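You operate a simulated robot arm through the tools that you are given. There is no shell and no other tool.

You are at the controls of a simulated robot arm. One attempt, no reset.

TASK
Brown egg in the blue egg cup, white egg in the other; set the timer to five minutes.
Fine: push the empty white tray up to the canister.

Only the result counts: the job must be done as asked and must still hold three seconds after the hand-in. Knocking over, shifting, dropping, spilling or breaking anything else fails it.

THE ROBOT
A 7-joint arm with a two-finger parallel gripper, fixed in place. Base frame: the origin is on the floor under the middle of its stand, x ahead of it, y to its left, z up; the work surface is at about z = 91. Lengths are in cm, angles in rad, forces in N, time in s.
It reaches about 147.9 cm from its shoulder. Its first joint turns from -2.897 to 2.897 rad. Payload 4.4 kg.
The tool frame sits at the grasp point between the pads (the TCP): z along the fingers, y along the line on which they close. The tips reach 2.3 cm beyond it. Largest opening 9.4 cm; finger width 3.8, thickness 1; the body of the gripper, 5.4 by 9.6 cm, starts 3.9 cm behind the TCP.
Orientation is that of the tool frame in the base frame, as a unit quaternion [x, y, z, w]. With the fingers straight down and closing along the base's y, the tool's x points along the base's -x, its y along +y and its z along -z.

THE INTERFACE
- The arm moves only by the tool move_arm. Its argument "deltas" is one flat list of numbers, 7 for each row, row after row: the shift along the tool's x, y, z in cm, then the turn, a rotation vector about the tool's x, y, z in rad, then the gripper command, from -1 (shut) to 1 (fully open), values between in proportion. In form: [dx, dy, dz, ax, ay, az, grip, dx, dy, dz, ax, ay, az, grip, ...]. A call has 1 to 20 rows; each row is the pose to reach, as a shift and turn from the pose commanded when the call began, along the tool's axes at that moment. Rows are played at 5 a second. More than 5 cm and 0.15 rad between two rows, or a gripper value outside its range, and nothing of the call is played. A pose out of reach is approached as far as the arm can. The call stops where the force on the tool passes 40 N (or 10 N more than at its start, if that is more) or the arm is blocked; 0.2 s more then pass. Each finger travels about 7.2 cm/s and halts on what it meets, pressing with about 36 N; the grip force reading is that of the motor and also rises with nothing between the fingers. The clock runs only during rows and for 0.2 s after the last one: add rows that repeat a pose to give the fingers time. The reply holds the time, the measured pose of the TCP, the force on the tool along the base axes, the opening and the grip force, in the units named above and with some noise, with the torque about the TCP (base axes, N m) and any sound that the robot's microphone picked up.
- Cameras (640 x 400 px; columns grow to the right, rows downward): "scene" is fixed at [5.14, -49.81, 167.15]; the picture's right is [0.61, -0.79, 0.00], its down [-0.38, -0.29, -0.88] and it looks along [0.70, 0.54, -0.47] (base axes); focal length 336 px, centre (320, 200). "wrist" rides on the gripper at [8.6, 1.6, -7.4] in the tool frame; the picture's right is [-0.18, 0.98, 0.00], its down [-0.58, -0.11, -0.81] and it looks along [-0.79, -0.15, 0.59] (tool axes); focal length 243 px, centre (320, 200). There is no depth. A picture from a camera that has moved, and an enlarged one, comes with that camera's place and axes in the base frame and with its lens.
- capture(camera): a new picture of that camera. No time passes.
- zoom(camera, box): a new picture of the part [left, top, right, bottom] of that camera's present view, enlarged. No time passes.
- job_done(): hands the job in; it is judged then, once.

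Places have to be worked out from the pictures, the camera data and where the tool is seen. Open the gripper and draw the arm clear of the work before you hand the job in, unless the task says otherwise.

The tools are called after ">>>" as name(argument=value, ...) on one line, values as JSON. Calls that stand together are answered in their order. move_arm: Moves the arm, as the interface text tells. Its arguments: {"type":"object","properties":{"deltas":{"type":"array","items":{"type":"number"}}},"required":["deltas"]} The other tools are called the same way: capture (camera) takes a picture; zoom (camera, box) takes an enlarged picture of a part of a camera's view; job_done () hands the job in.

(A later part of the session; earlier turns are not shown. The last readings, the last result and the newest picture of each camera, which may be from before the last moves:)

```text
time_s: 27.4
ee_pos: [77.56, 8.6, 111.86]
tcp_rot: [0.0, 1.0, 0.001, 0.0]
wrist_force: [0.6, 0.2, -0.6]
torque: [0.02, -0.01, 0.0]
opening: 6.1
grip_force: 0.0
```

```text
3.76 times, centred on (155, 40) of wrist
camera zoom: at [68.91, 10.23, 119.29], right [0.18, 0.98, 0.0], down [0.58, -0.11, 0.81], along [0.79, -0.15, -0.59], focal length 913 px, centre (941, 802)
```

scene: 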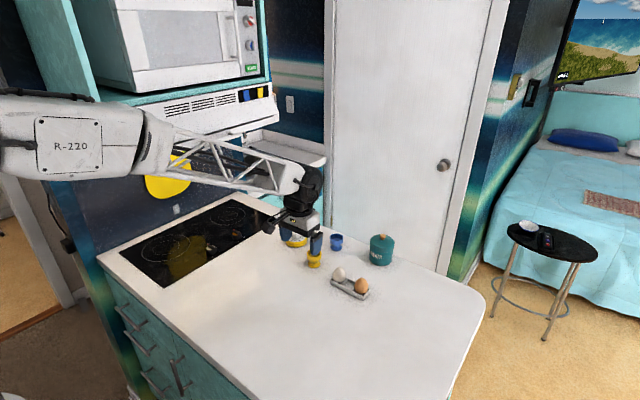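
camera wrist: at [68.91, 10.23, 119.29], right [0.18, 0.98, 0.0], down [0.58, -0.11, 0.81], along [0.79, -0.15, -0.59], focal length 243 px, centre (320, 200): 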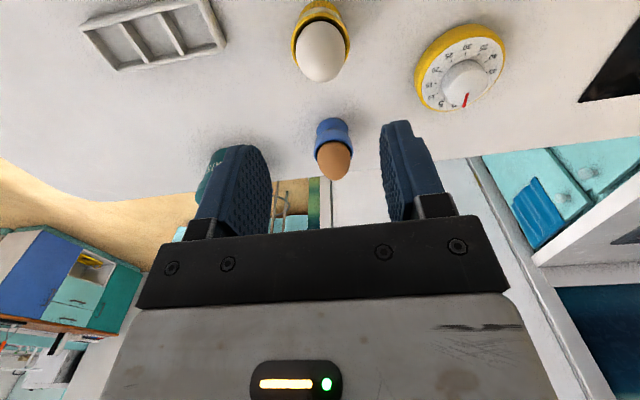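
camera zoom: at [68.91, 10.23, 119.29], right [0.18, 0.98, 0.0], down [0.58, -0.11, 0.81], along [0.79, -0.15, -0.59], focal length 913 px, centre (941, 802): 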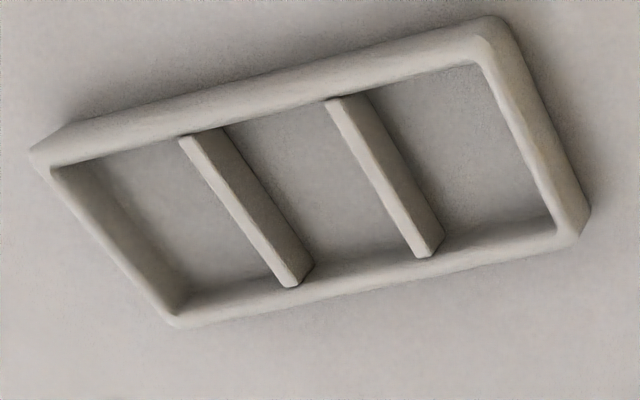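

The tray spans about x 73.5–77.9, y -13.7 to -1.1, and the canister's near face is at x≈90.7. I'm moving at height to a spot behind the tray at (69, -7.4) with the fingers 7 cm apart, so two contacts push it squarely along +x.

>>> move_arm(deltas=[2.125, -4.0, 0, 0, 0, 0, 0.4, 4.25, -8.0, 0, 0, 0, 0, 0.49, 6.375, -12.0, 0, 0, 0, 0, 0.49, 8.5, -16.0, 0, 0, 0, 0, 0.49, 8.5, -16.0, 3.0, 0, 0, 0, 0.49, 8.5, -16.0, 7.0, 0, 0, 0, 0.49, 8.5, -16.0, 7.0, 0, 0, 0, 0.49])

>>> capture(camera="wrist")

>>> zoom(camera="scene", box=[280, 210, 420, 310])

```text
time_s: 29.0
ee_pos: [69.06, -7.59, 104.87]
tcp_rot: [0.0, 1.0, 0.0, 0.0]
wrist_force: [0.2, -0.8, 0.2]
torque: [0.01, -0.02, 0.0]
opening: 7.01
grip_force: 0.1
```

```text
taken
camera wrist: at [60.38, -5.84, 112.25], right [0.18, 0.98, 0.0], down [0.58, -0.11, 0.81], along [0.79, -0.15, -0.59], focal length 243 px, centre (320, 200)
```

wrist: 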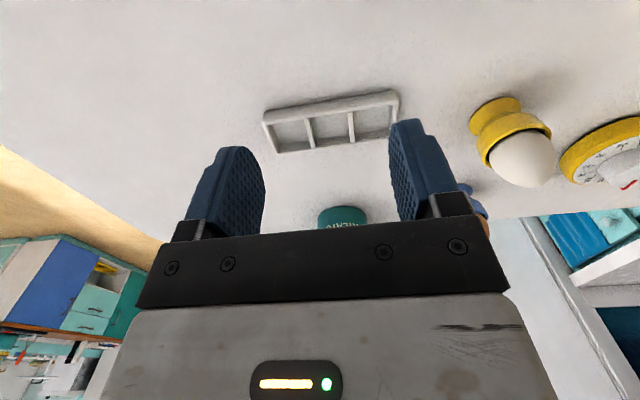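

```text
4.00 times, centred on (350, 260) of scene
camera zoom: at [5.14, -49.81, 167.15], right [0.61, -0.79, 0.0], down [-0.38, -0.29, -0.88], along [0.7, 0.54, -0.47], focal length 1345 px, centre (200, -40)
```

zoom: 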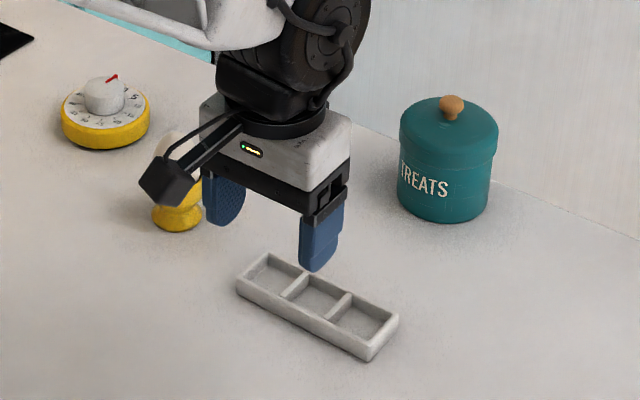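

The tray is at y≈-13.5 to -1.0, so I'll shift +0.2 in y. I'm lowering behind it so the tips sit about 0.5 cm above the counter, with the last bit slow.

>>> move_arm(deltas=[0, 0.2, 3.5, 0, 0, 0, 0.49, 0, 0.2, 7.0, 0, 0, 0, 0.49, 0, 0.2, 9.0, 0, 0, 0, 0.49, 0, 0.2, 10.2, 0, 0, 0, 0.49, 0, 0.2, 10.9, 0, 0, 0, 0.49, 0, 0.2, 10.9, 0, 0, 0, 0.49])

>>> zoom(camera="scene", box=[310, 240, 390, 310])

>>> capture(camera="wrist")

```text
time_s: 30.4
ee_pos: [68.77, -7.13, 93.77]
tcp_rot: [-0.001, 1.0, 0.0, 0.0]
wrist_force: [0.3, 0.5, -0.1]
torque: [-0.01, 0.01, 0.01]
opening: 7.01
grip_force: 0.2
```

```text
5.71 times, centred on (350, 275) of scene
camera zoom: at [5.14, -49.81, 167.15], right [0.61, -0.79, 0.0], down [-0.38, -0.29, -0.88], along [0.7, 0.54, -0.47], focal length 1921 px, centre (149, -229)
```

zoom: 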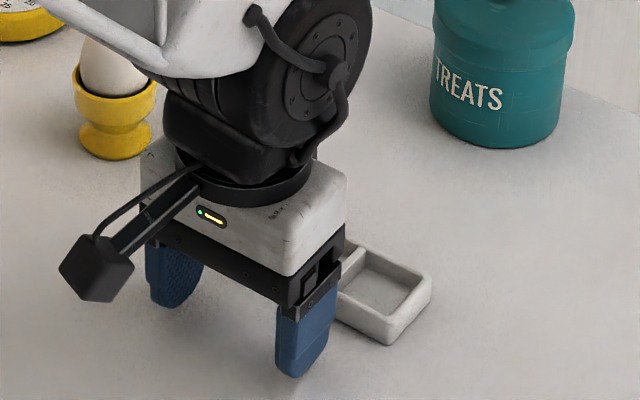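

```text
taken
camera wrist: at [60.24, -5.52, 101.36], right [0.18, 0.98, 0.0], down [0.58, -0.11, 0.81], along [0.79, -0.15, -0.59], focal length 243 px, centre (320, 200)
```

wrist: 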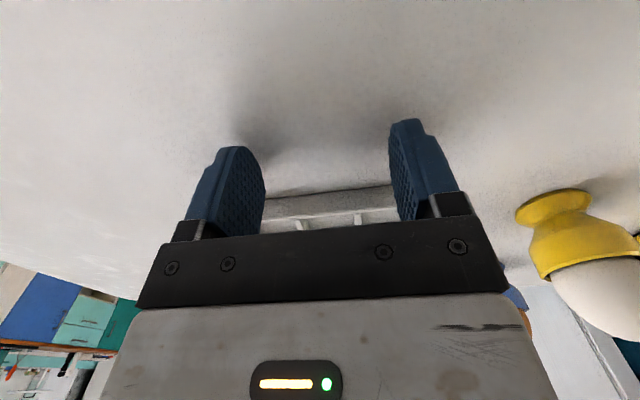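

The tips are about 0.5–0.6 cm above the counter behind the tray. I'll lower 0.25 more and push slowly in +x, stopping well before the canister.

>>> move_arm(deltas=[0, 0, 0.25, 0, 0, 0, 0.49, -1.0, 0, 0.25, 0, 0, 0, 0.49, -2.0, 0, 0.25, 0, 0, 0, 0.49, -2.8, 0, 0.25, 0, 0, 0, 0.49, -3.6, 0, 0.25, 0, 0, 0, 0.49, -4.4, 0, 0.25, 0, 0, 0, 0.49, -5.2, 0, 0.25, 0, 0, 0, 0.49])

>>> zoom(camera="scene", box=[310, 230, 410, 310])

>>> capture(camera="wrist")

```text
time_s: 32.0
ee_pos: [74.15, -7.25, 93.73]
tcp_rot: [0.0, 1.0, 0.0, 0.0]
wrist_force: [0.1, -0.4, 0.3]
torque: [0.03, -0.01, -0.03]
opening: 7.0
grip_force: 0.0
```

```text
5.00 times, centred on (360, 270) of scene
camera zoom: at [5.14, -49.81, 167.15], right [0.61, -0.79, 0.0], down [-0.38, -0.29, -0.88], along [0.7, 0.54, -0.47], focal length 1681 px, centre (120, -150)
```

zoom: 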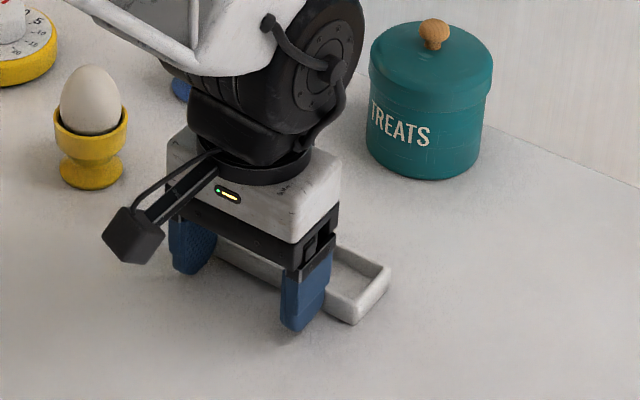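

```text
taken
camera wrist: at [65.56, -5.57, 101.19], right [0.18, 0.98, 0.0], down [0.58, -0.11, 0.81], along [0.79, -0.15, -0.59], focal length 243 px, centre (320, 200)
```

wrist: 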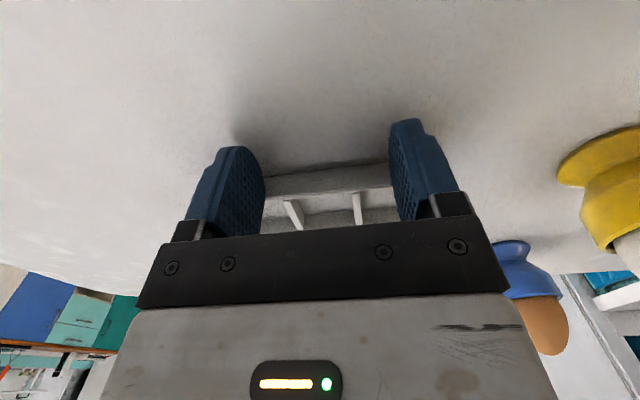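

The tray is moving squarely: its near edge is now at x≈76.3 with the TCP at 74.15, no tilt. I'll keep pushing slowly, stopping about 1.2 cm short of the canister.

>>> move_arm(deltas=[-0.8, 0, 0, 0, 0, 0, 0.49, -1.6, 0, 0, 0, 0, 0, 0.49, -2.4, 0, 0, 0, 0, 0, 0.49, -3.2, 0, 0, 0, 0, 0, 0.49, -4.0, 0, 0, 0, 0, 0, 0.49, -4.8, 0, 0, 0, 0, 0, 0.49, -5.6, 0, 0, 0, 0, 0, 0.49, -6.4, 0, 0, 0, 0, 0, 0.49, -7.2, 0, 0, 0, 0, 0, 0.49, -7.9, 0, 0, 0, 0, 0, 0.49, -8.5, 0, 0, 0, 0, 0, 0.49])

>>> zoom(camera="scene", box=[340, 225, 420, 285])

>>> capture(camera="wrist")

```text
time_s: 34.4
ee_pos: [82.63, -7.32, 93.66]
tcp_rot: [0.0, 1.0, -0.001, 0.0]
wrist_force: [-0.6, 0.3, 0.6]
torque: [0.05, 0.04, 0.0]
opening: 6.99
grip_force: 0.1
```

```text
6.67 times, centred on (380, 255) of scene
camera zoom: at [5.14, -49.81, 167.15], right [0.61, -0.79, 0.0], down [-0.38, -0.29, -0.88], along [0.7, 0.54, -0.47], focal length 2241 px, centre (-80, -167)
```

zoom: 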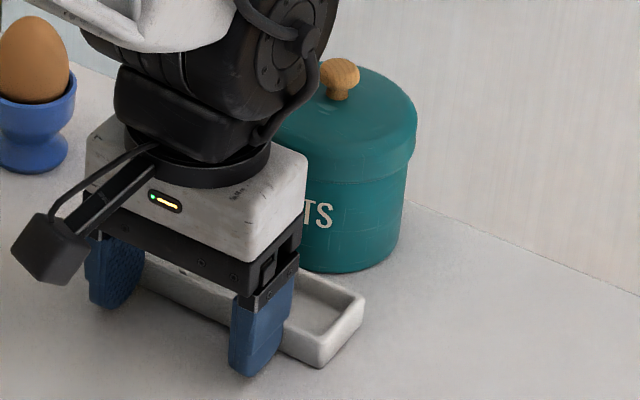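

```text
taken
camera wrist: at [74.08, -5.6, 101.09], right [0.18, 0.98, 0.0], down [0.58, -0.11, 0.81], along [0.79, -0.15, -0.59], focal length 243 px, centre (320, 200)
```

wrist: 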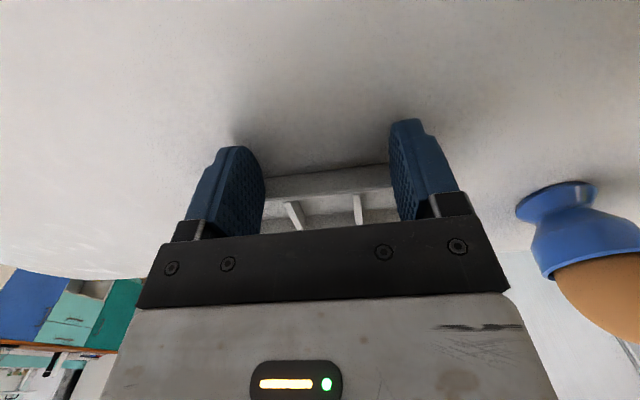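

The tray's near edge is at x≈84.8, leaving an estimated 1.2–1.4 cm gap to the canister, but the gripper hides it. I'll back off and rise to see the gap clearly.

>>> move_arm(deltas=[1.5, 0, 0, 0, 0, 0, 0.49, 3.5, 0, -1.0, 0, 0, 0, 0.49, 6.5, 0, -4.0, 0, 0, 0, 0.49, 9.5, 0, -7.5, 0, 0, 0, 0.49, 12.5, 0, -11.0, 0, 0, 0, 0.49, 14.0, 0, -14.0, 0, 0, 0, 0.49, 14.0, 0, -14.0, 0, 0, 0, 0.49])

>>> zoom(camera="scene", box=[350, 230, 410, 285])

>>> capture(camera="wrist")

```text
time_s: 36.0
ee_pos: [68.55, -7.24, 107.8]
tcp_rot: [0.0, 1.0, 0.0, 0.0]
wrist_force: [0.0, 0.6, 0.6]
torque: [-0.05, 0.01, 0.03]
opening: 7.02
grip_force: 0.1
```

```text
7.27 times, centred on (380, 258) of scene
camera zoom: at [5.14, -49.81, 167.15], right [0.61, -0.79, 0.0], down [-0.38, -0.29, -0.88], along [0.7, 0.54, -0.47], focal length 2445 px, centre (-116, -218)
```

zoom: 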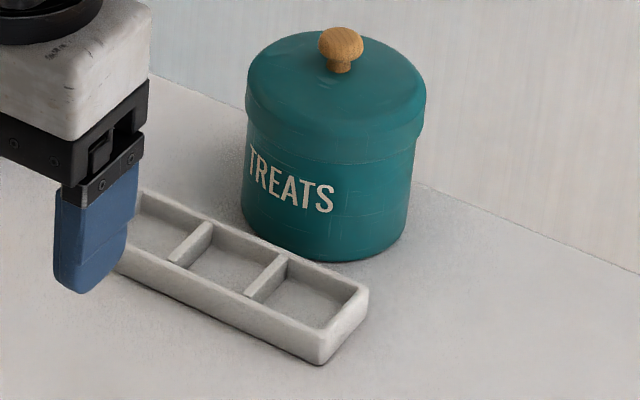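

```text
taken
camera wrist: at [59.96, -5.58, 115.22], right [0.18, 0.98, 0.0], down [0.58, -0.11, 0.81], along [0.79, -0.15, -0.59], focal length 243 px, centre (320, 200)
```

wrist: 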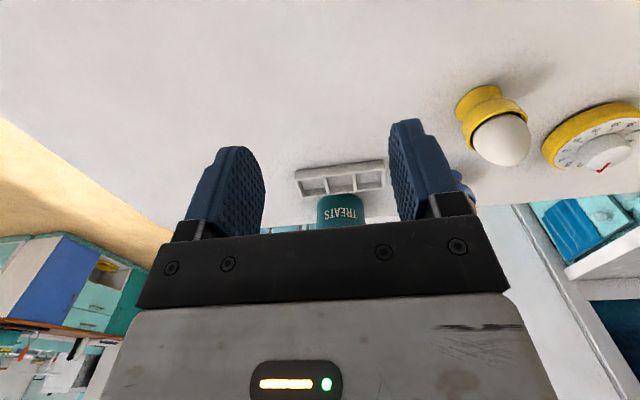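

I'll zoom in closely on the gap from both cameras.

>>> zoom(camera="scene", box=[366, 246, 402, 280])

>>> zoom(camera="wrist", box=[285, 150, 395, 230])

```text
11.76 times, centred on (384, 263) of scene
camera zoom: at [5.14, -49.81, 167.15], right [0.61, -0.79, 0.0], down [-0.38, -0.29, -0.88], along [0.7, 0.54, -0.47], focal length 3955 px, centre (-433, -541)
```

zoom: 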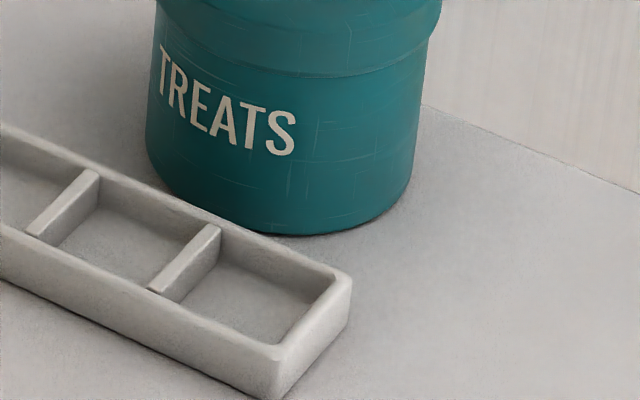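

```text
5.00 times, centred on (340, 190) of wrist
camera zoom: at [59.96, -5.58, 115.22], right [0.18, 0.98, 0.0], down [0.58, -0.11, 0.81], along [0.79, -0.15, -0.59], focal length 1213 px, centre (220, 250)
```

zoom: 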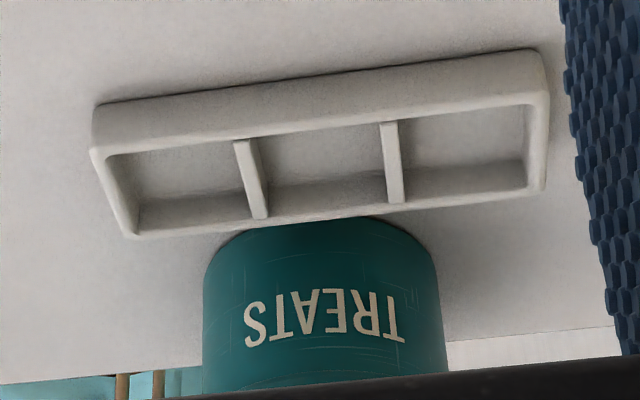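

Both views put the remaining gap at roughly 1.3–1.5 cm, with the near canister base at x≈91. I'll return along the same path and push 1.1 cm further, slowly.

>>> move_arm(deltas=[-1.5, 0, 3.0, 0, 0, 0, 0.49, -4.5, 0, 6.5, 0, 0, 0, 0.49, -7.5, 0, 10.0, 0, 0, 0, 0.49, -10.5, 0, 13.0, 0, 0, 0, 0.49, -12.5, 0, 14.0, 0, 0, 0, 0.49, -13.6, 0, 14.0, 0, 0, 0, 0.49, -14.2, 0, 14.0, 0, 0, 0, 0.49, -14.6, 0, 14.0, 0, 0, 0, 0.49, -14.9, 0, 14.0, 0, 0, 0, 0.49, -15.1, 0, 14.0, 0, 0, 0, 0.49])

```text
time_s: 38.2
ee_pos: [83.87, -7.21, 93.75]
tcp_rot: [0.001, 1.0, 0.0, 0.001]
wrist_force: [-0.9, -0.5, 0.7]
torque: [0.01, 0.03, 0.0]
opening: 7.03
grip_force: 0.1
```

The force is still at noise level, so there's no canister contact yet. I'll back off again the same way and measure the remaining gap.

>>> move_arm(deltas=[1.5, 0, 0, 0, 0, 0, 0.49, 3.5, 0, -1.0, 0, 0, 0, 0.49, 6.5, 0, -4.0, 0, 0, 0, 0.49, 9.5, 0, -7.5, 0, 0, 0, 0.49, 12.5, 0, -11.0, 0, 0, 0, 0.49, 14.0, 0, -14.0, 0, 0, 0, 0.49, 14.0, 0, -14.0, 0, 0, 0, 0.49])

>>> zoom(camera="scene", box=[366, 246, 402, 280])

>>> zoom(camera="wrist", box=[285, 150, 395, 230])

```text
time_s: 39.8
ee_pos: [69.77, -7.21, 107.73]
tcp_rot: [-0.001, 1.0, 0.0, 0.0]
wrist_force: [-0.3, -0.2, -0.9]
torque: [-0.02, 0.04, -0.03]
opening: 6.98
grip_force: 0.1
```

```text
11.76 times, centred on (384, 263) of scene
camera zoom: at [5.14, -49.81, 167.15], right [0.61, -0.79, 0.0], down [-0.38, -0.29, -0.88], along [0.7, 0.54, -0.47], focal length 3955 px, centre (-433, -541)
```

zoom: 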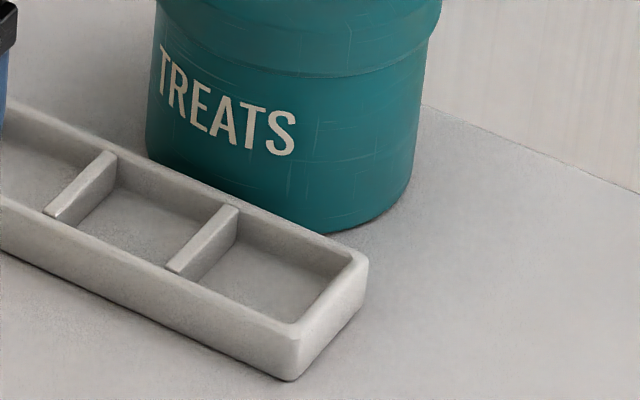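

```text
5.00 times, centred on (340, 190) of wrist
camera zoom: at [61.25, -5.58, 115.1], right [0.18, 0.98, 0.0], down [0.58, -0.11, 0.81], along [0.79, -0.15, -0.59], focal length 1213 px, centre (220, 250)
```

zoom: 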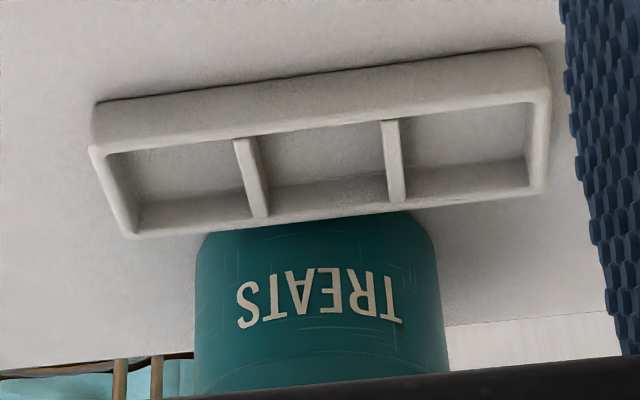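

The canister hasn't moved and the remaining gap is about 0.5 cm. I'll return and push 0.35 cm further, then creep in tiny steps while reading the force.

>>> move_arm(deltas=[-1.5, 0, 3.0, 0, 0, 0, 0.49, -4.5, 0, 6.5, 0, 0, 0, 0.49, -7.5, 0, 10.0, 0, 0, 0, 0.49, -10.5, 0, 13.0, 0, 0, 0, 0.49, -12.5, 0, 14.0, 0, 0, 0, 0.49, -13.6, 0, 14.0, 0, 0, 0, 0.49, -14.0, 0, 14.0, 0, 0, 0, 0.49, -14.2, 0, 14.0, 0, 0, 0, 0.49, -14.35, 0, 14.0, 0, 0, 0, 0.49])

>>> zoom(camera="scene", box=[366, 246, 402, 280])

```text
time_s: 41.8
ee_pos: [84.08, -7.3, 93.74]
tcp_rot: [0.001, 1.0, -0.001, 0.0]
wrist_force: [-0.3, 1.4, 0.4]
torque: [-0.02, -0.03, -0.01]
opening: 7.0
grip_force: 0.2
```

```text
11.76 times, centred on (384, 263) of scene
camera zoom: at [5.14, -49.81, 167.15], right [0.61, -0.79, 0.0], down [-0.38, -0.29, -0.88], along [0.7, 0.54, -0.47], focal length 3955 px, centre (-433, -541)
```

zoom: 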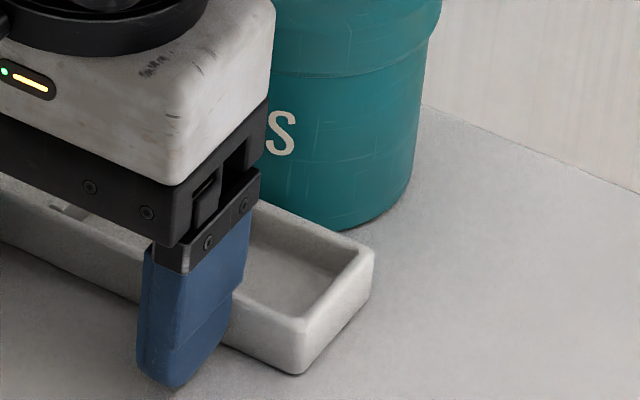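

The tray moved 0.4 cm and the canister is unchanged, leaving an estimated gap of 0.15 cm. I'll creep 0.1 cm and check the force and the canister image.

>>> move_arm(deltas=[-0.05, 0, 0, 0, 0, 0, 0.49, -0.1, 0, 0, 0, 0, 0, 0.49])

>>> zoom(camera="scene", box=[376, 240, 406, 274])

```text
time_s: 42.4
ee_pos: [84.27, -7.23, 93.78]
tcp_rot: [0.0, 1.0, 0.0, 0.0]
wrist_force: [0.1, -0.2, -0.3]
torque: [0.02, 0.01, 0.0]
opening: 7.0
grip_force: 0.0
```

```text
11.76 times, centred on (391, 257) of scene
camera zoom: at [5.14, -49.81, 167.15], right [0.61, -0.79, 0.0], down [-0.38, -0.29, -0.88], along [0.7, 0.54, -0.47], focal length 3955 px, centre (-515, -471)
```

zoom: 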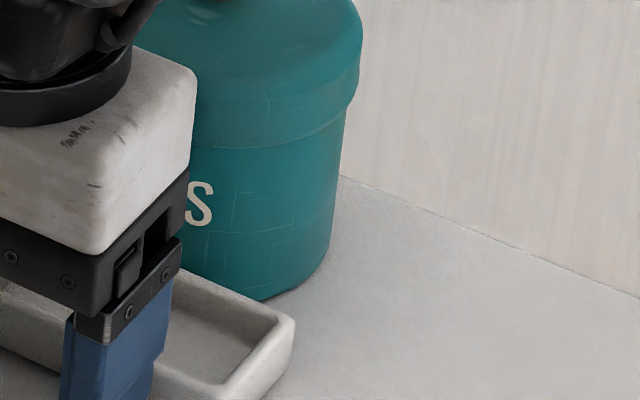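

No contact force and the "S" hasn't moved. Creeping another 0.1 cm.

>>> move_arm(deltas=[-0.05, 0, 0, 0, 0, 0, 0.49, -0.1, 0, 0, 0, 0, 0, 0.49])

>>> zoom(camera="scene", box=[376, 240, 406, 274])

```text
time_s: 43.0
ee_pos: [84.42, -7.28, 93.68]
tcp_rot: [0.0, 1.0, -0.001, -0.001]
wrist_force: [-1.8, 0.0, 1.2]
torque: [-0.02, 0.01, -0.04]
opening: 7.02
grip_force: 0.2
```

```text
11.76 times, centred on (391, 257) of scene
camera zoom: at [5.14, -49.81, 167.15], right [0.61, -0.79, 0.0], down [-0.38, -0.29, -0.88], along [0.7, 0.54, -0.47], focal length 3955 px, centre (-515, -471)
```

zoom: 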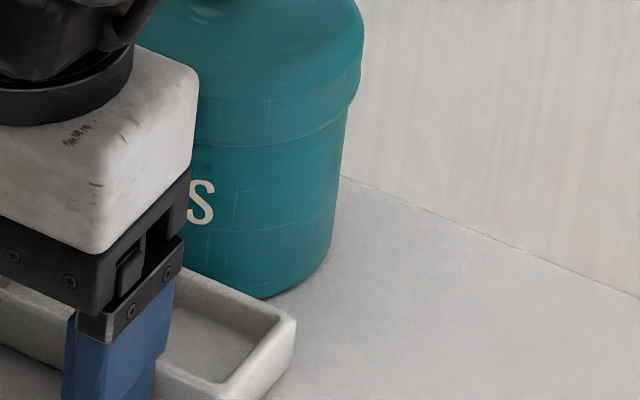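

The force in x rose to about -1.8 N and the canister image shifted by ~2 px (under 0.1 cm), so the tray is touching it. I'll stop here, back the fingers straight off and rise.

>>> move_arm(deltas=[0.5, 0, 0, 0, 0, 0, 0.49, 1.5, 0, 0, 0, 0, 0, 0.49, 3.5, 0, -1.0, 0, 0, 0, 0.49, 6.5, 0, -4.0, 0, 0, 0, 0.49, 9.5, 0, -7.5, 0, 0, 0, 0.49, 12.5, 0, -11.0, 0, 0, 0, 0.49, 14.0, 0, -14.0, 0, 0, 0, 0.49, 14.0, 0, -14.0, 0, 0, 0, 0.49])

>>> zoom(camera="scene", box=[366, 246, 402, 280])

>>> zoom(camera="wrist", box=[285, 150, 395, 230])

```text
time_s: 44.8
ee_pos: [70.25, -7.28, 107.95]
tcp_rot: [0.001, 1.0, -0.001, 0.001]
wrist_force: [-0.7, -0.3, -0.4]
torque: [0.0, 0.02, -0.03]
opening: 7.0
grip_force: 0.1
```

```text
11.76 times, centred on (384, 263) of scene
camera zoom: at [5.14, -49.81, 167.15], right [0.61, -0.79, 0.0], down [-0.38, -0.29, -0.88], along [0.7, 0.54, -0.47], focal length 3955 px, centre (-433, -541)
```

zoom: 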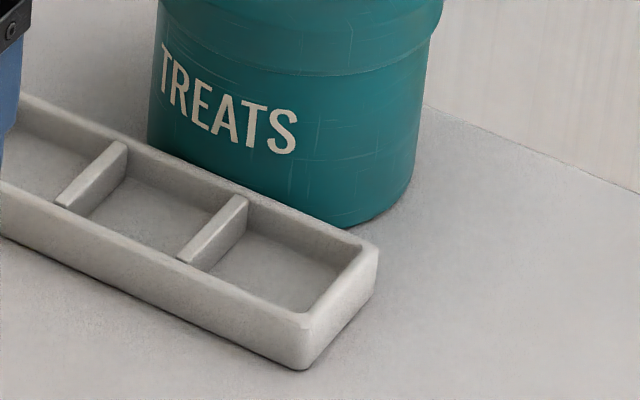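

```text
5.00 times, centred on (340, 190) of wrist
camera zoom: at [61.71, -5.68, 115.32], right [0.18, 0.98, 0.0], down [0.58, -0.11, 0.81], along [0.79, -0.15, -0.59], focal length 1213 px, centre (220, 250)
```

zoom: 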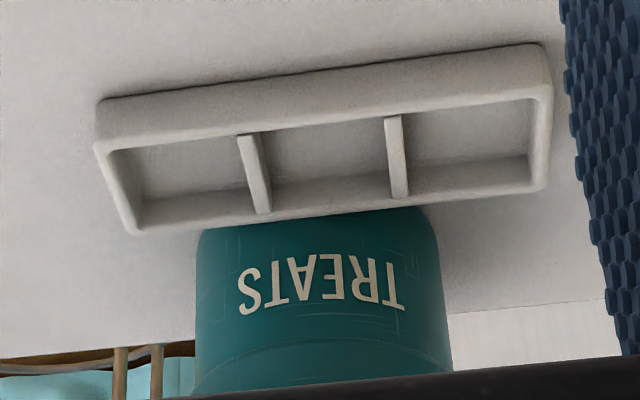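

The tray is against the canister and the canister moved less than 0.1 cm. Next I'm going to the timer at height, passing well above the white egg.

>>> move_arm(deltas=[-1.74, 3.74, -2, 0, 0, 0, 0.4, -3.49, 7.48, -3, 0, 0, 0, 0.3, -5.23, 11.2, -3, 0, 0, 0, 0.28, -6.98, 14.95, -3, 0, 0, 0, 0.28, -8.72, 18.69, -3, 0, 0, 0, 0.28, -10.46, 22.4, -3, 0, 0, 0, 0.28, -12.2, 26.2, -3, 0, 0, 0, 0.28, -13.95, 29.9, -2, 0, 0, 0, 0.28, -13.95, 29.9, 1.5, 0, 0, 0, 0.28, -13.95, 29.9, 1.5, 0, 0, 0, 0.28])

>>> capture(camera="wrist")

>>> zoom(camera="wrist", box=[250, 10, 390, 150])

>>> zoom(camera="scene", box=[270, 215, 350, 275])

```text
time_s: 47.0
ee_pos: [84.3, 22.74, 106.14]
tcp_rot: [0.0, 1.0, 0.0, 0.001]
wrist_force: [0.2, 0.1, 0.4]
torque: [0.01, 0.01, -0.02]
opening: 6.02
grip_force: 0.0
```

```text
taken
camera wrist: at [75.74, 24.35, 113.55], right [0.18, 0.98, 0.0], down [0.58, -0.11, 0.81], along [0.79, -0.15, -0.59], focal length 243 px, centre (320, 200)
```

wrist: 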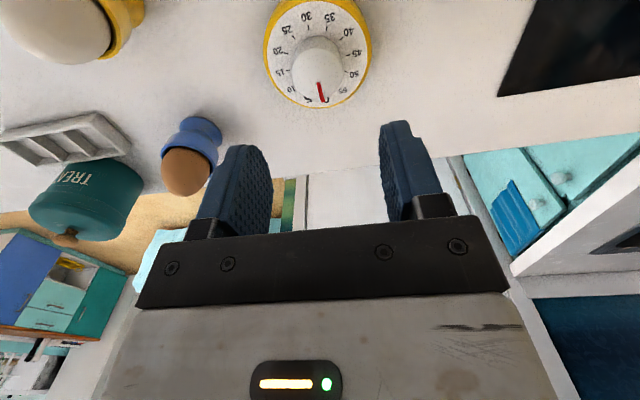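

```text
2.86 times, centred on (320, 80) of wrist
camera zoom: at [75.74, 24.35, 113.55], right [0.18, 0.98, 0.0], down [0.58, -0.11, 0.81], along [0.79, -0.15, -0.59], focal length 693 px, centre (320, 543)
```

zoom: 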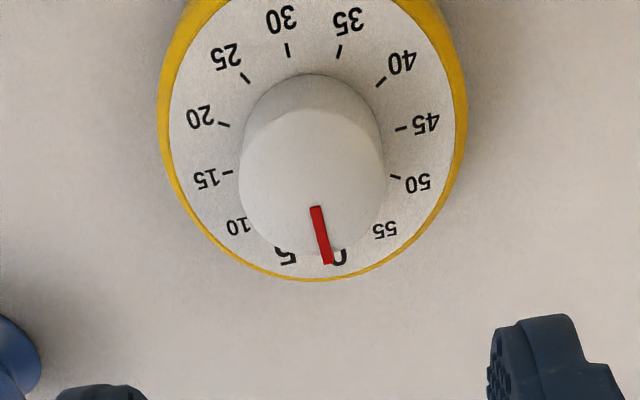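

```text
6.67 times, centred on (310, 245) of scene
camera zoom: at [5.14, -49.81, 167.15], right [0.61, -0.79, 0.0], down [-0.38, -0.29, -0.88], along [0.7, 0.54, -0.47], focal length 2241 px, centre (387, -100)
```

zoom: 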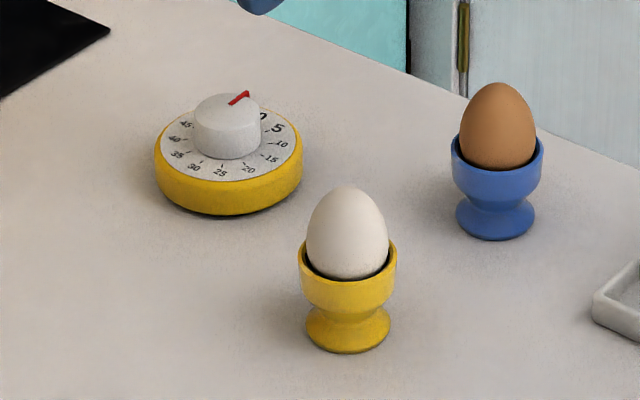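

The knob axis is at about (84.15, 22.65), dial surface near z 93.9, knob top near 95.9, and the pointer at 0. I'll centre and descend to just above the knob to check alignment.

>>> move_arm(deltas=[0.18, -0.11, 2.5, 0, 0, 0, 0.28, 0.18, -0.11, 5.0, 0, 0, 0, 0.28, 0.18, -0.11, 6.8, 0, 0, 0, 0.28, 0.18, -0.11, 7.8, 0, 0, 0, 0.28, 0.18, -0.11, 7.8, 0, 0, 0, 0.28])

>>> zoom(camera="wrist", box=[220, 70, 420, 220])

>>> zoom(camera="scene", box=[275, 210, 325, 255])

```text
time_s: 48.2
ee_pos: [84.2, 22.51, 98.51]
tcp_rot: [0.0, 1.0, 0.0, -0.001]
wrist_force: [0.1, -0.2, 0.3]
torque: [0.03, 0.02, -0.02]
opening: 6.03
grip_force: 0.0
```

```text
2.67 times, centred on (320, 145) of wrist
camera zoom: at [75.62, 24.13, 105.87], right [0.18, 0.98, 0.0], down [0.58, -0.11, 0.81], along [0.79, -0.15, -0.59], focal length 647 px, centre (320, 347)
```

zoom: 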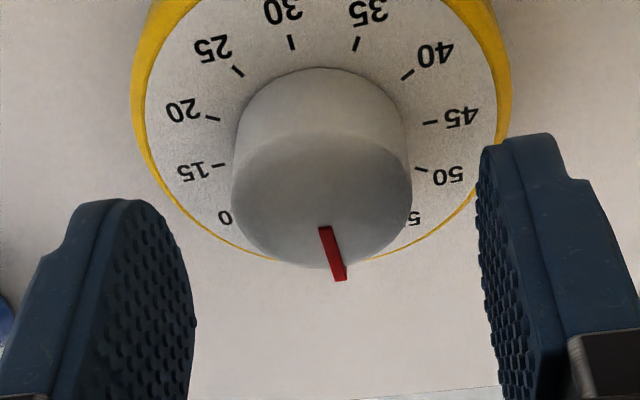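

```text
8.89 times, centred on (300, 232) of scene
camera zoom: at [5.14, -49.81, 167.15], right [0.61, -0.79, 0.0], down [-0.38, -0.29, -0.88], along [0.7, 0.54, -0.47], focal length 2988 px, centre (498, -89)
```

zoom: 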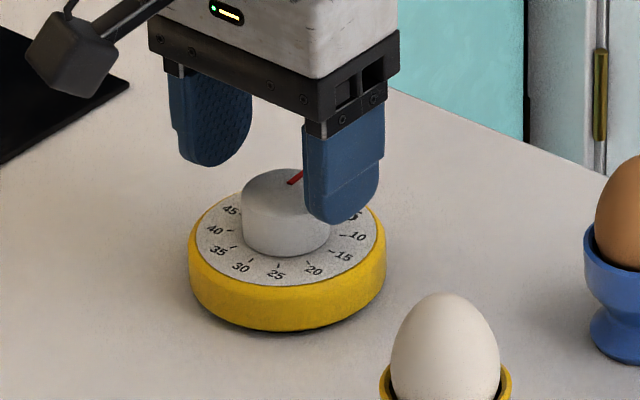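

The knob centre reads (84.07, 22.61), so I'll nudge 0.1 and lower to TCP z≈96.7, with the tips about 0.45 cm above the dial.

>>> move_arm(deltas=[0.12, 0.08, 0.8, 0, 0, 0, 0.28, 0.12, 0.08, 1.4, 0, 0, 0, 0.28, 0.12, 0.08, 1.75, 0, 0, 0, 0.28, 0.12, 0.08, 1.75, 0, 0, 0, 0.28])

>>> zoom(camera="wrist", box=[220, 70, 420, 220])

>>> zoom(camera="scene", box=[275, 210, 325, 255])

```text
time_s: 49.2
ee_pos: [83.99, 22.63, 96.65]
tcp_rot: [0.0, 1.0, -0.001, 0.0]
wrist_force: [0.3, -0.8, 0.3]
torque: [-0.03, 0.0, 0.01]
opening: 6.03
grip_force: 0.1
```

```text
2.67 times, centred on (320, 145) of wrist
camera zoom: at [75.42, 24.24, 104.13], right [0.18, 0.98, 0.0], down [0.58, -0.11, 0.81], along [0.79, -0.15, -0.59], focal length 647 px, centre (320, 347)
```

zoom: 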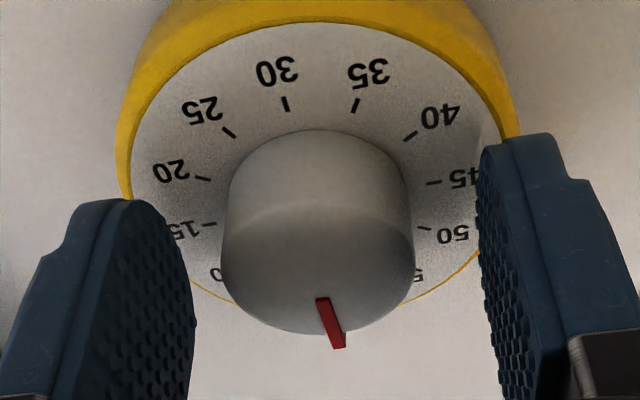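

```text
8.89 times, centred on (300, 232) of scene
camera zoom: at [5.14, -49.81, 167.15], right [0.61, -0.79, 0.0], down [-0.38, -0.29, -0.88], along [0.7, 0.54, -0.47], focal length 2988 px, centre (498, -89)
```

zoom: 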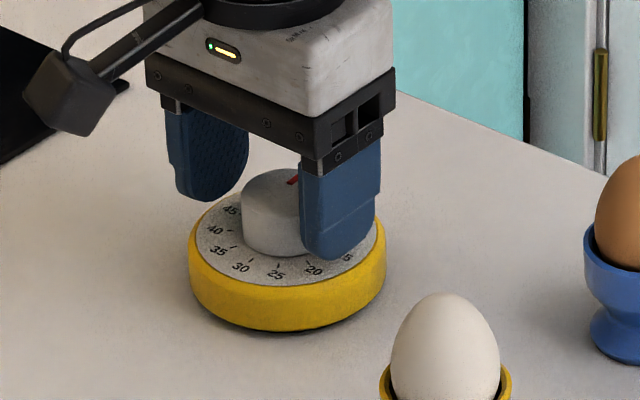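

The knob is centred within 0.1 cm and about 3.5 cm wide. I'm closing gradually and watching for uneven side force.

>>> move_arm(deltas=[0, 0, 0, 0, 0, 0, 0.1, 0, 0, 0, 0, 0, 0, -0.1, 0, 0, 0, 0, 0, 0, -0.18, 0, 0, 0, 0, 0, 0, -0.21, 0, 0, 0, 0, 0, 0, -0.23, 0, 0, 0, 0, 0, 0, -0.23])

```text
time_s: 50.6
ee_pos: [84.0, 22.54, 96.67]
tcp_rot: [0.0, 1.0, 0.0, 0.0]
wrist_force: [0.2, -3.4, 1.3]
torque: [-0.14, -0.01, 0.0]
opening: 3.8
grip_force: 2.0
```

The wrist force is -3.4 N in y, so the -y finger touched first and the knob is slightly to -y of my centre. I'll relax the grip, shift -0.1 cm in y, and close again.

>>> move_arm(deltas=[0, 0, 0, 0, 0, 0, -0.15, 0, -0.1, 0, 0, 0, 0, -0.15, 0, -0.1, 0, 0, 0, 0, -0.19, 0, -0.1, 0, 0, 0, 0, -0.21, 0, -0.1, 0, 0, 0, 0, -0.22, 0, -0.1, 0, 0, 0, 0, -0.22])

>>> zoom(camera="wrist", box=[220, 70, 420, 220])

```text
time_s: 52.0
ee_pos: [84.05, 22.53, 96.67]
tcp_rot: [0.001, 1.0, -0.001, 0.0]
wrist_force: [0.3, 2.2, 0.8]
torque: [0.06, 0.0, 0.01]
opening: 3.8
grip_force: 1.6
```

```text
2.67 times, centred on (320, 145) of wrist
camera zoom: at [75.41, 24.15, 104.12], right [0.18, 0.98, 0.0], down [0.58, -0.11, 0.81], along [0.79, -0.15, -0.59], focal length 647 px, centre (320, 347)
```

zoom: 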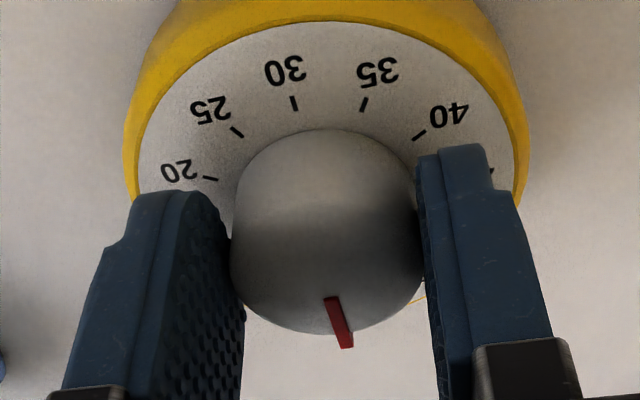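

Both pads now touch with small, balanced side forces and 3.8 cm opening. I'll take up 0.04 cm of the offset, firm the grip, and check before turning.

>>> move_arm(deltas=[0, 0.04, 0, 0, 0, 0, -0.22, 0, 0.04, 0, 0, 0, 0, -0.24, 0, 0.04, 0, 0, 0, 0, -0.26, 0, 0.04, 0, 0, 0, 0, -0.28, 0, 0.04, 0, 0, 0, 0, -0.28])

>>> zoom(camera="scene", box=[275, 210, 325, 255])

```text
time_s: 53.2
ee_pos: [84.13, 22.46, 96.62]
tcp_rot: [0.0, 1.0, 0.0, 0.0]
wrist_force: [-0.2, 3.4, 4.7]
torque: [0.11, -0.06, 0.0]
opening: 3.64
grip_force: 36.0
```

```text
8.89 times, centred on (300, 232) of scene
camera zoom: at [5.14, -49.81, 167.15], right [0.61, -0.79, 0.0], down [-0.38, -0.29, -0.88], along [0.7, 0.54, -0.47], focal length 2988 px, centre (498, -89)
```

zoom: 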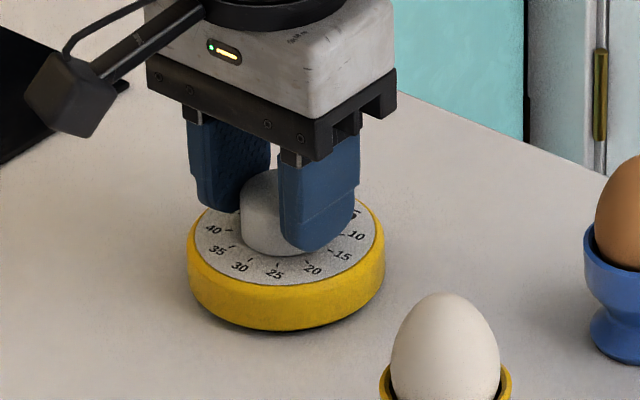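

The knob is held firmly at 3.64 cm and the timer body hasn't moved. I'm turning +30° about the tool axis, clockwise from above, in small steps.

>>> move_arm(deltas=[0, 0, 0, 0, 0, 0.07, -0.28, 0, 0, 0, 0, 0, 0.14, -0.28, 0, 0, 0, 0, 0, 0.21, -0.28, 0, 0, 0, 0, 0, 0.28, -0.28, 0, 0, 0, 0, 0, 0.35, -0.28, 0, 0, 0, 0, 0, 0.42, -0.28, 0, 0, 0, 0, 0, 0.48, -0.28, 0, 0, 0, 0, 0, 0.5236, -0.28, 0, 0, 0, 0, 0, 0.5236, -0.28])

>>> zoom(camera="scene", box=[275, 210, 325, 255])

>>> zoom(camera="wrist", box=[220, 70, 420, 220])

```text
time_s: 55.2
ee_pos: [83.94, 22.65, 96.64]
tcp_rot: [0.259, 0.966, 0.0, 0.0]
wrist_force: [-1.1, 0.0, 4.0]
torque: [-0.04, -0.03, 0.02]
opening: 3.66
grip_force: 36.2
```

```text
8.89 times, centred on (300, 232) of scene
camera zoom: at [5.14, -49.81, 167.15], right [0.61, -0.79, 0.0], down [-0.38, -0.29, -0.88], along [0.7, 0.54, -0.47], focal length 2988 px, centre (498, -89)
```

zoom: 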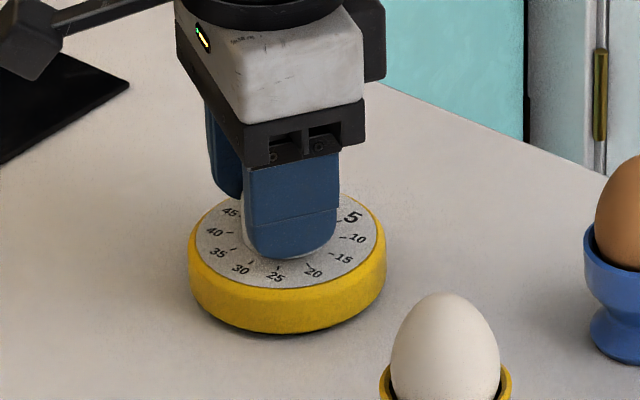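

```text
2.67 times, centred on (320, 145) of wrist
camera zoom: at [77.33, 28.37, 104.1], right [0.65, 0.76, 0.0], down [0.45, -0.39, 0.81], along [0.61, -0.53, -0.59], focal length 647 px, centre (320, 347)
```

zoom: 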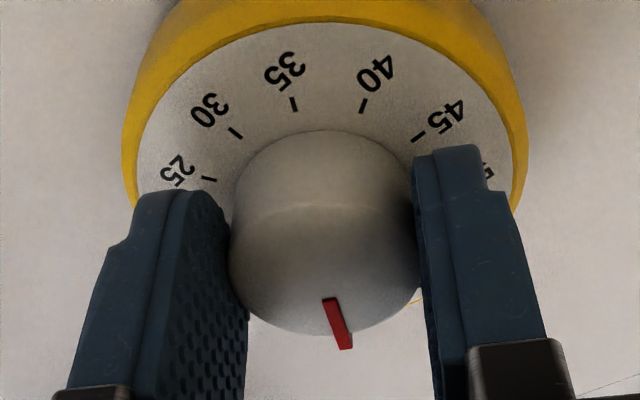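

The dial stayed fixed while the knob turned exactly one 5-minute notch relative to it. I'll release gently, rise straight up, and check the reading.

>>> move_arm(deltas=[0, 0, 0, 0, 0, 0, -0.22, 0, 0, 0, 0, 0, 0, -0.17, 0, 0, 0, 0, 0, 0, -0.05, 0, 0, 0, 0, 0, 0, 0.15, 0, 0, 0, 0, 0, 0, 0.28, 0, 0, -1.5, 0, 0, 0, 0.28, 0, 0, -3.5, 0, 0, 0, 0.28, 0, 0, -6.0, 0, 0, 0, 0.28, 0, 0, -9.5, 0, 0, 0, 0.28, 0, 0, -9.5, 0, 0, 0, 0.28])

>>> zoom(camera="wrist", box=[250, 0, 390, 140])

>>> zoom(camera="scene", box=[280, 220, 316, 252])

```text
time_s: 57.4
ee_pos: [84.13, 22.48, 106.28]
tcp_rot: [0.259, 0.966, 0.0, 0.0]
wrist_force: [-0.5, -0.2, -1.0]
torque: [0.0, -0.01, -0.03]
opening: 6.04
grip_force: 0.1
```

```text
2.86 times, centred on (320, 70) of wrist
camera zoom: at [77.5, 28.26, 113.74], right [0.65, 0.76, 0.0], down [0.45, -0.39, 0.81], along [0.61, -0.52, -0.59], focal length 693 px, centre (320, 571)
```

zoom: 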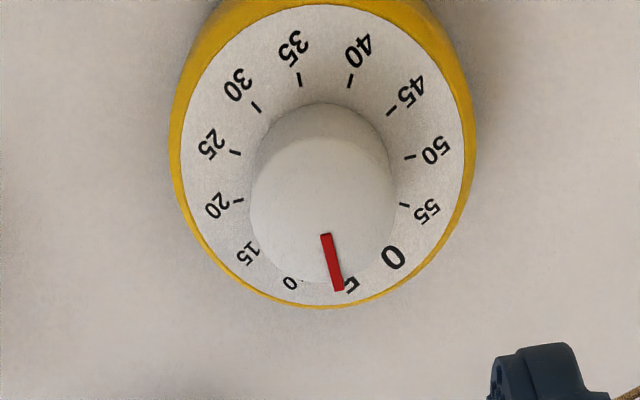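

```text
12.50 times, centred on (298, 236) of scene
camera zoom: at [5.14, -49.81, 167.15], right [0.61, -0.79, 0.0], down [-0.38, -0.29, -0.88], along [0.7, 0.54, -0.47], focal length 4202 px, centre (595, -250)
```

zoom: 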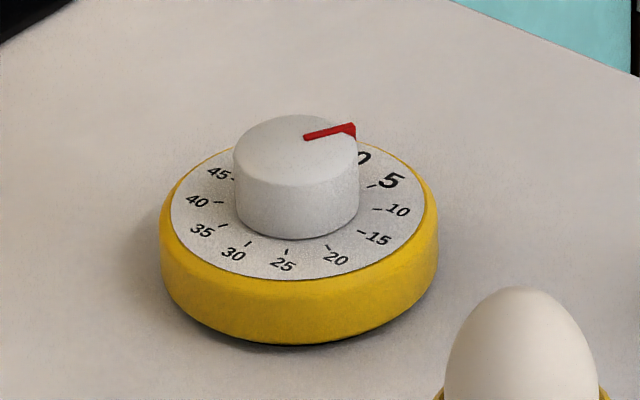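

The pointer now lies on the 5. I'll zoom closer to confirm the angle.

>>> zoom(camera="wrist", box=[285, 10, 355, 65])

>>> capture(camera="scene")

```text
7.27 times, centred on (320, 38) of wrist
camera zoom: at [77.5, 28.26, 113.74], right [0.65, 0.76, 0.0], down [0.45, -0.39, 0.81], along [0.61, -0.52, -0.59], focal length 1764 px, centre (320, 1382)
```

zoom: 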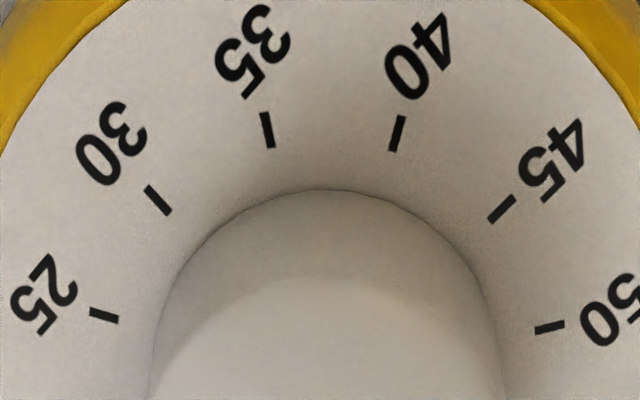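

```text
taken
```

scene: 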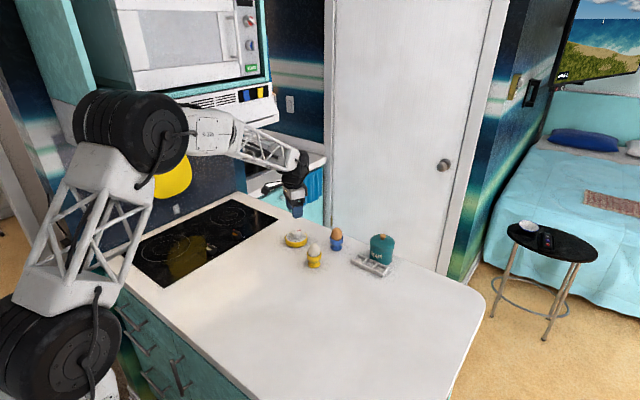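

I'll take the lower half of the dial as well, where the pointer meets the 5 mark.

>>> zoom(camera="wrist", box=[280, 20, 365, 115])

```text
4.21 times, centred on (322, 68) of wrist
camera zoom: at [77.5, 28.26, 113.74], right [0.65, 0.76, 0.0], down [0.45, -0.39, 0.81], along [0.61, -0.52, -0.59], focal length 1022 px, centre (310, 758)
```

zoom: 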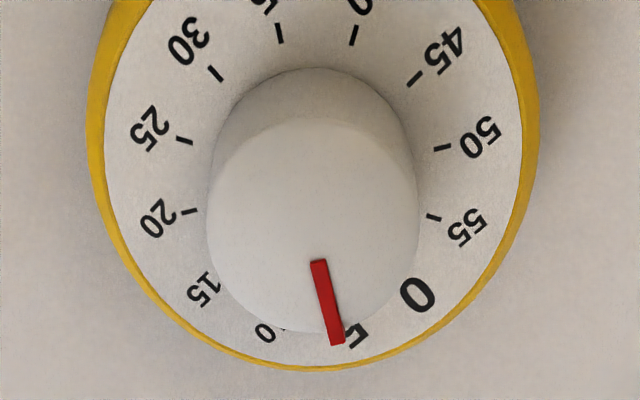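

The computed pointer direction (13.2°) matches the 5-minute tick direction (13.2°), so the timer reads five. I'll raise the arm clear, open the gripper fully, and inspect everything.

>>> move_arm(deltas=[0, 0, -4, 0, 0, 0, 0.4, 0, 0, -8, 0, 0, 0, 0.6, 0, 0, -12, 0, 0, -0.13, 0.8, 0, 0, -16, 0, 0, -0.26, 1, 0, 0, -20, 0, 0, -0.39, 1, 0, 0, -22, 0, 0, -0.52, 1, 0, 0, -22, 0, 0, -0.52, 1])

>>> zoom(camera="scene", box=[265, 210, 425, 300])

>>> capture(camera="wrist")

```text
time_s: 59.0
ee_pos: [83.8, 22.43, 128.15]
tcp_rot: [0.001, 1.0, 0.0, 0.001]
wrist_force: [-0.4, -0.1, -0.1]
torque: [0.02, 0.04, -0.01]
opening: 9.41
grip_force: 0.1
```

```text
4.00 times, centred on (345, 255) of scene
camera zoom: at [5.14, -49.81, 167.15], right [0.61, -0.79, 0.0], down [-0.38, -0.29, -0.88], along [0.7, 0.54, -0.47], focal length 1345 px, centre (220, -20)
```

zoom: 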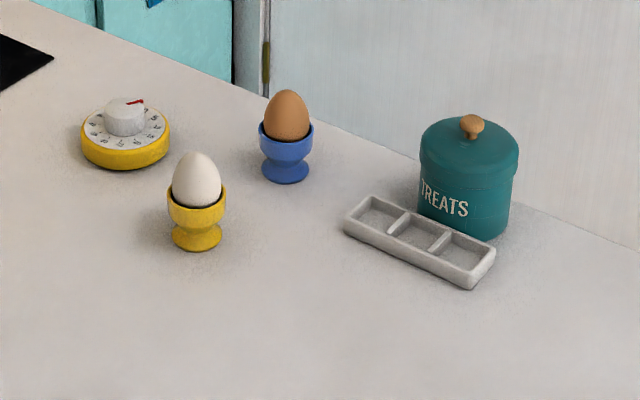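

```text
taken
camera wrist: at [75.29, 24.15, 135.52], right [0.19, 0.98, 0.0], down [0.58, -0.11, 0.81], along [0.79, -0.15, -0.59], focal length 243 px, centre (320, 200)
```

wrist: 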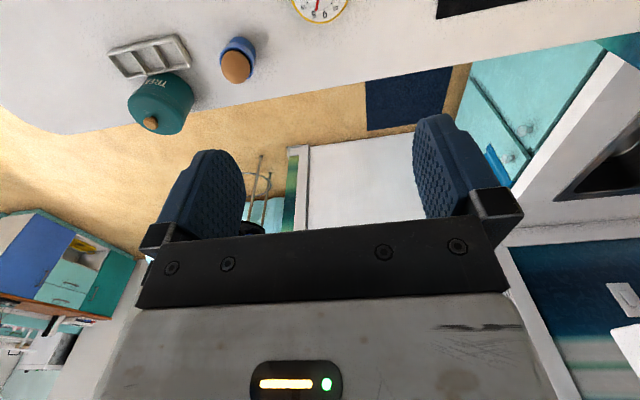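

The eggs are seated in the right cups, the empty tray is against the canister, and the gripper is open and clear. One last look at the timer for any drift.

>>> zoom(camera="scene", box=[280, 225, 312, 255])

>>> zoom(camera="wrist", box=[285, 0, 355, 40])

```text
13.33 times, centred on (296, 240) of scene
camera zoom: at [5.14, -49.81, 167.15], right [0.61, -0.79, 0.0], down [-0.38, -0.29, -0.88], along [0.7, 0.54, -0.47], focal length 4482 px, centre (640, -333)
```

zoom: 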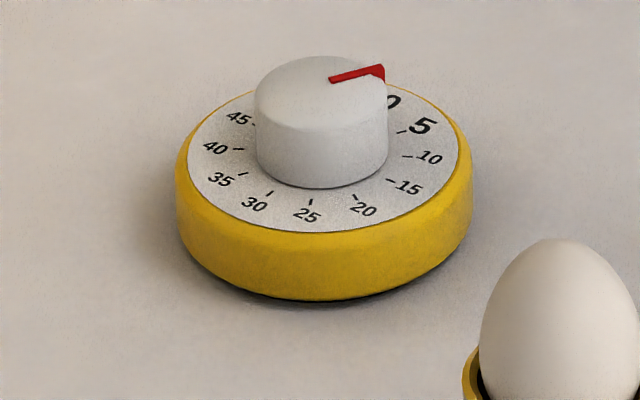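

```text
9.14 times, centred on (320, 20) of wrist
camera zoom: at [75.29, 24.15, 135.52], right [0.19, 0.98, 0.0], down [0.58, -0.11, 0.81], along [0.79, -0.15, -0.59], focal length 2218 px, centre (320, 1846)
```

zoom: 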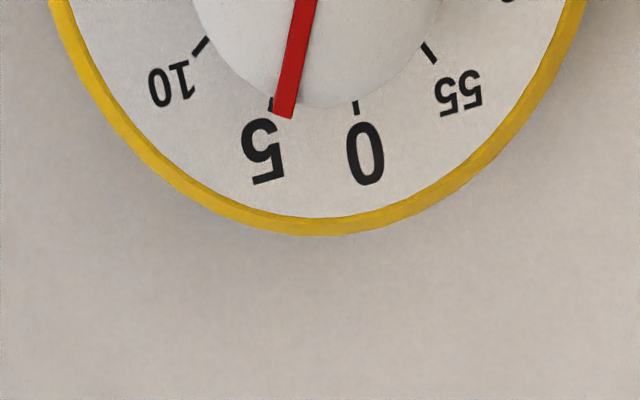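

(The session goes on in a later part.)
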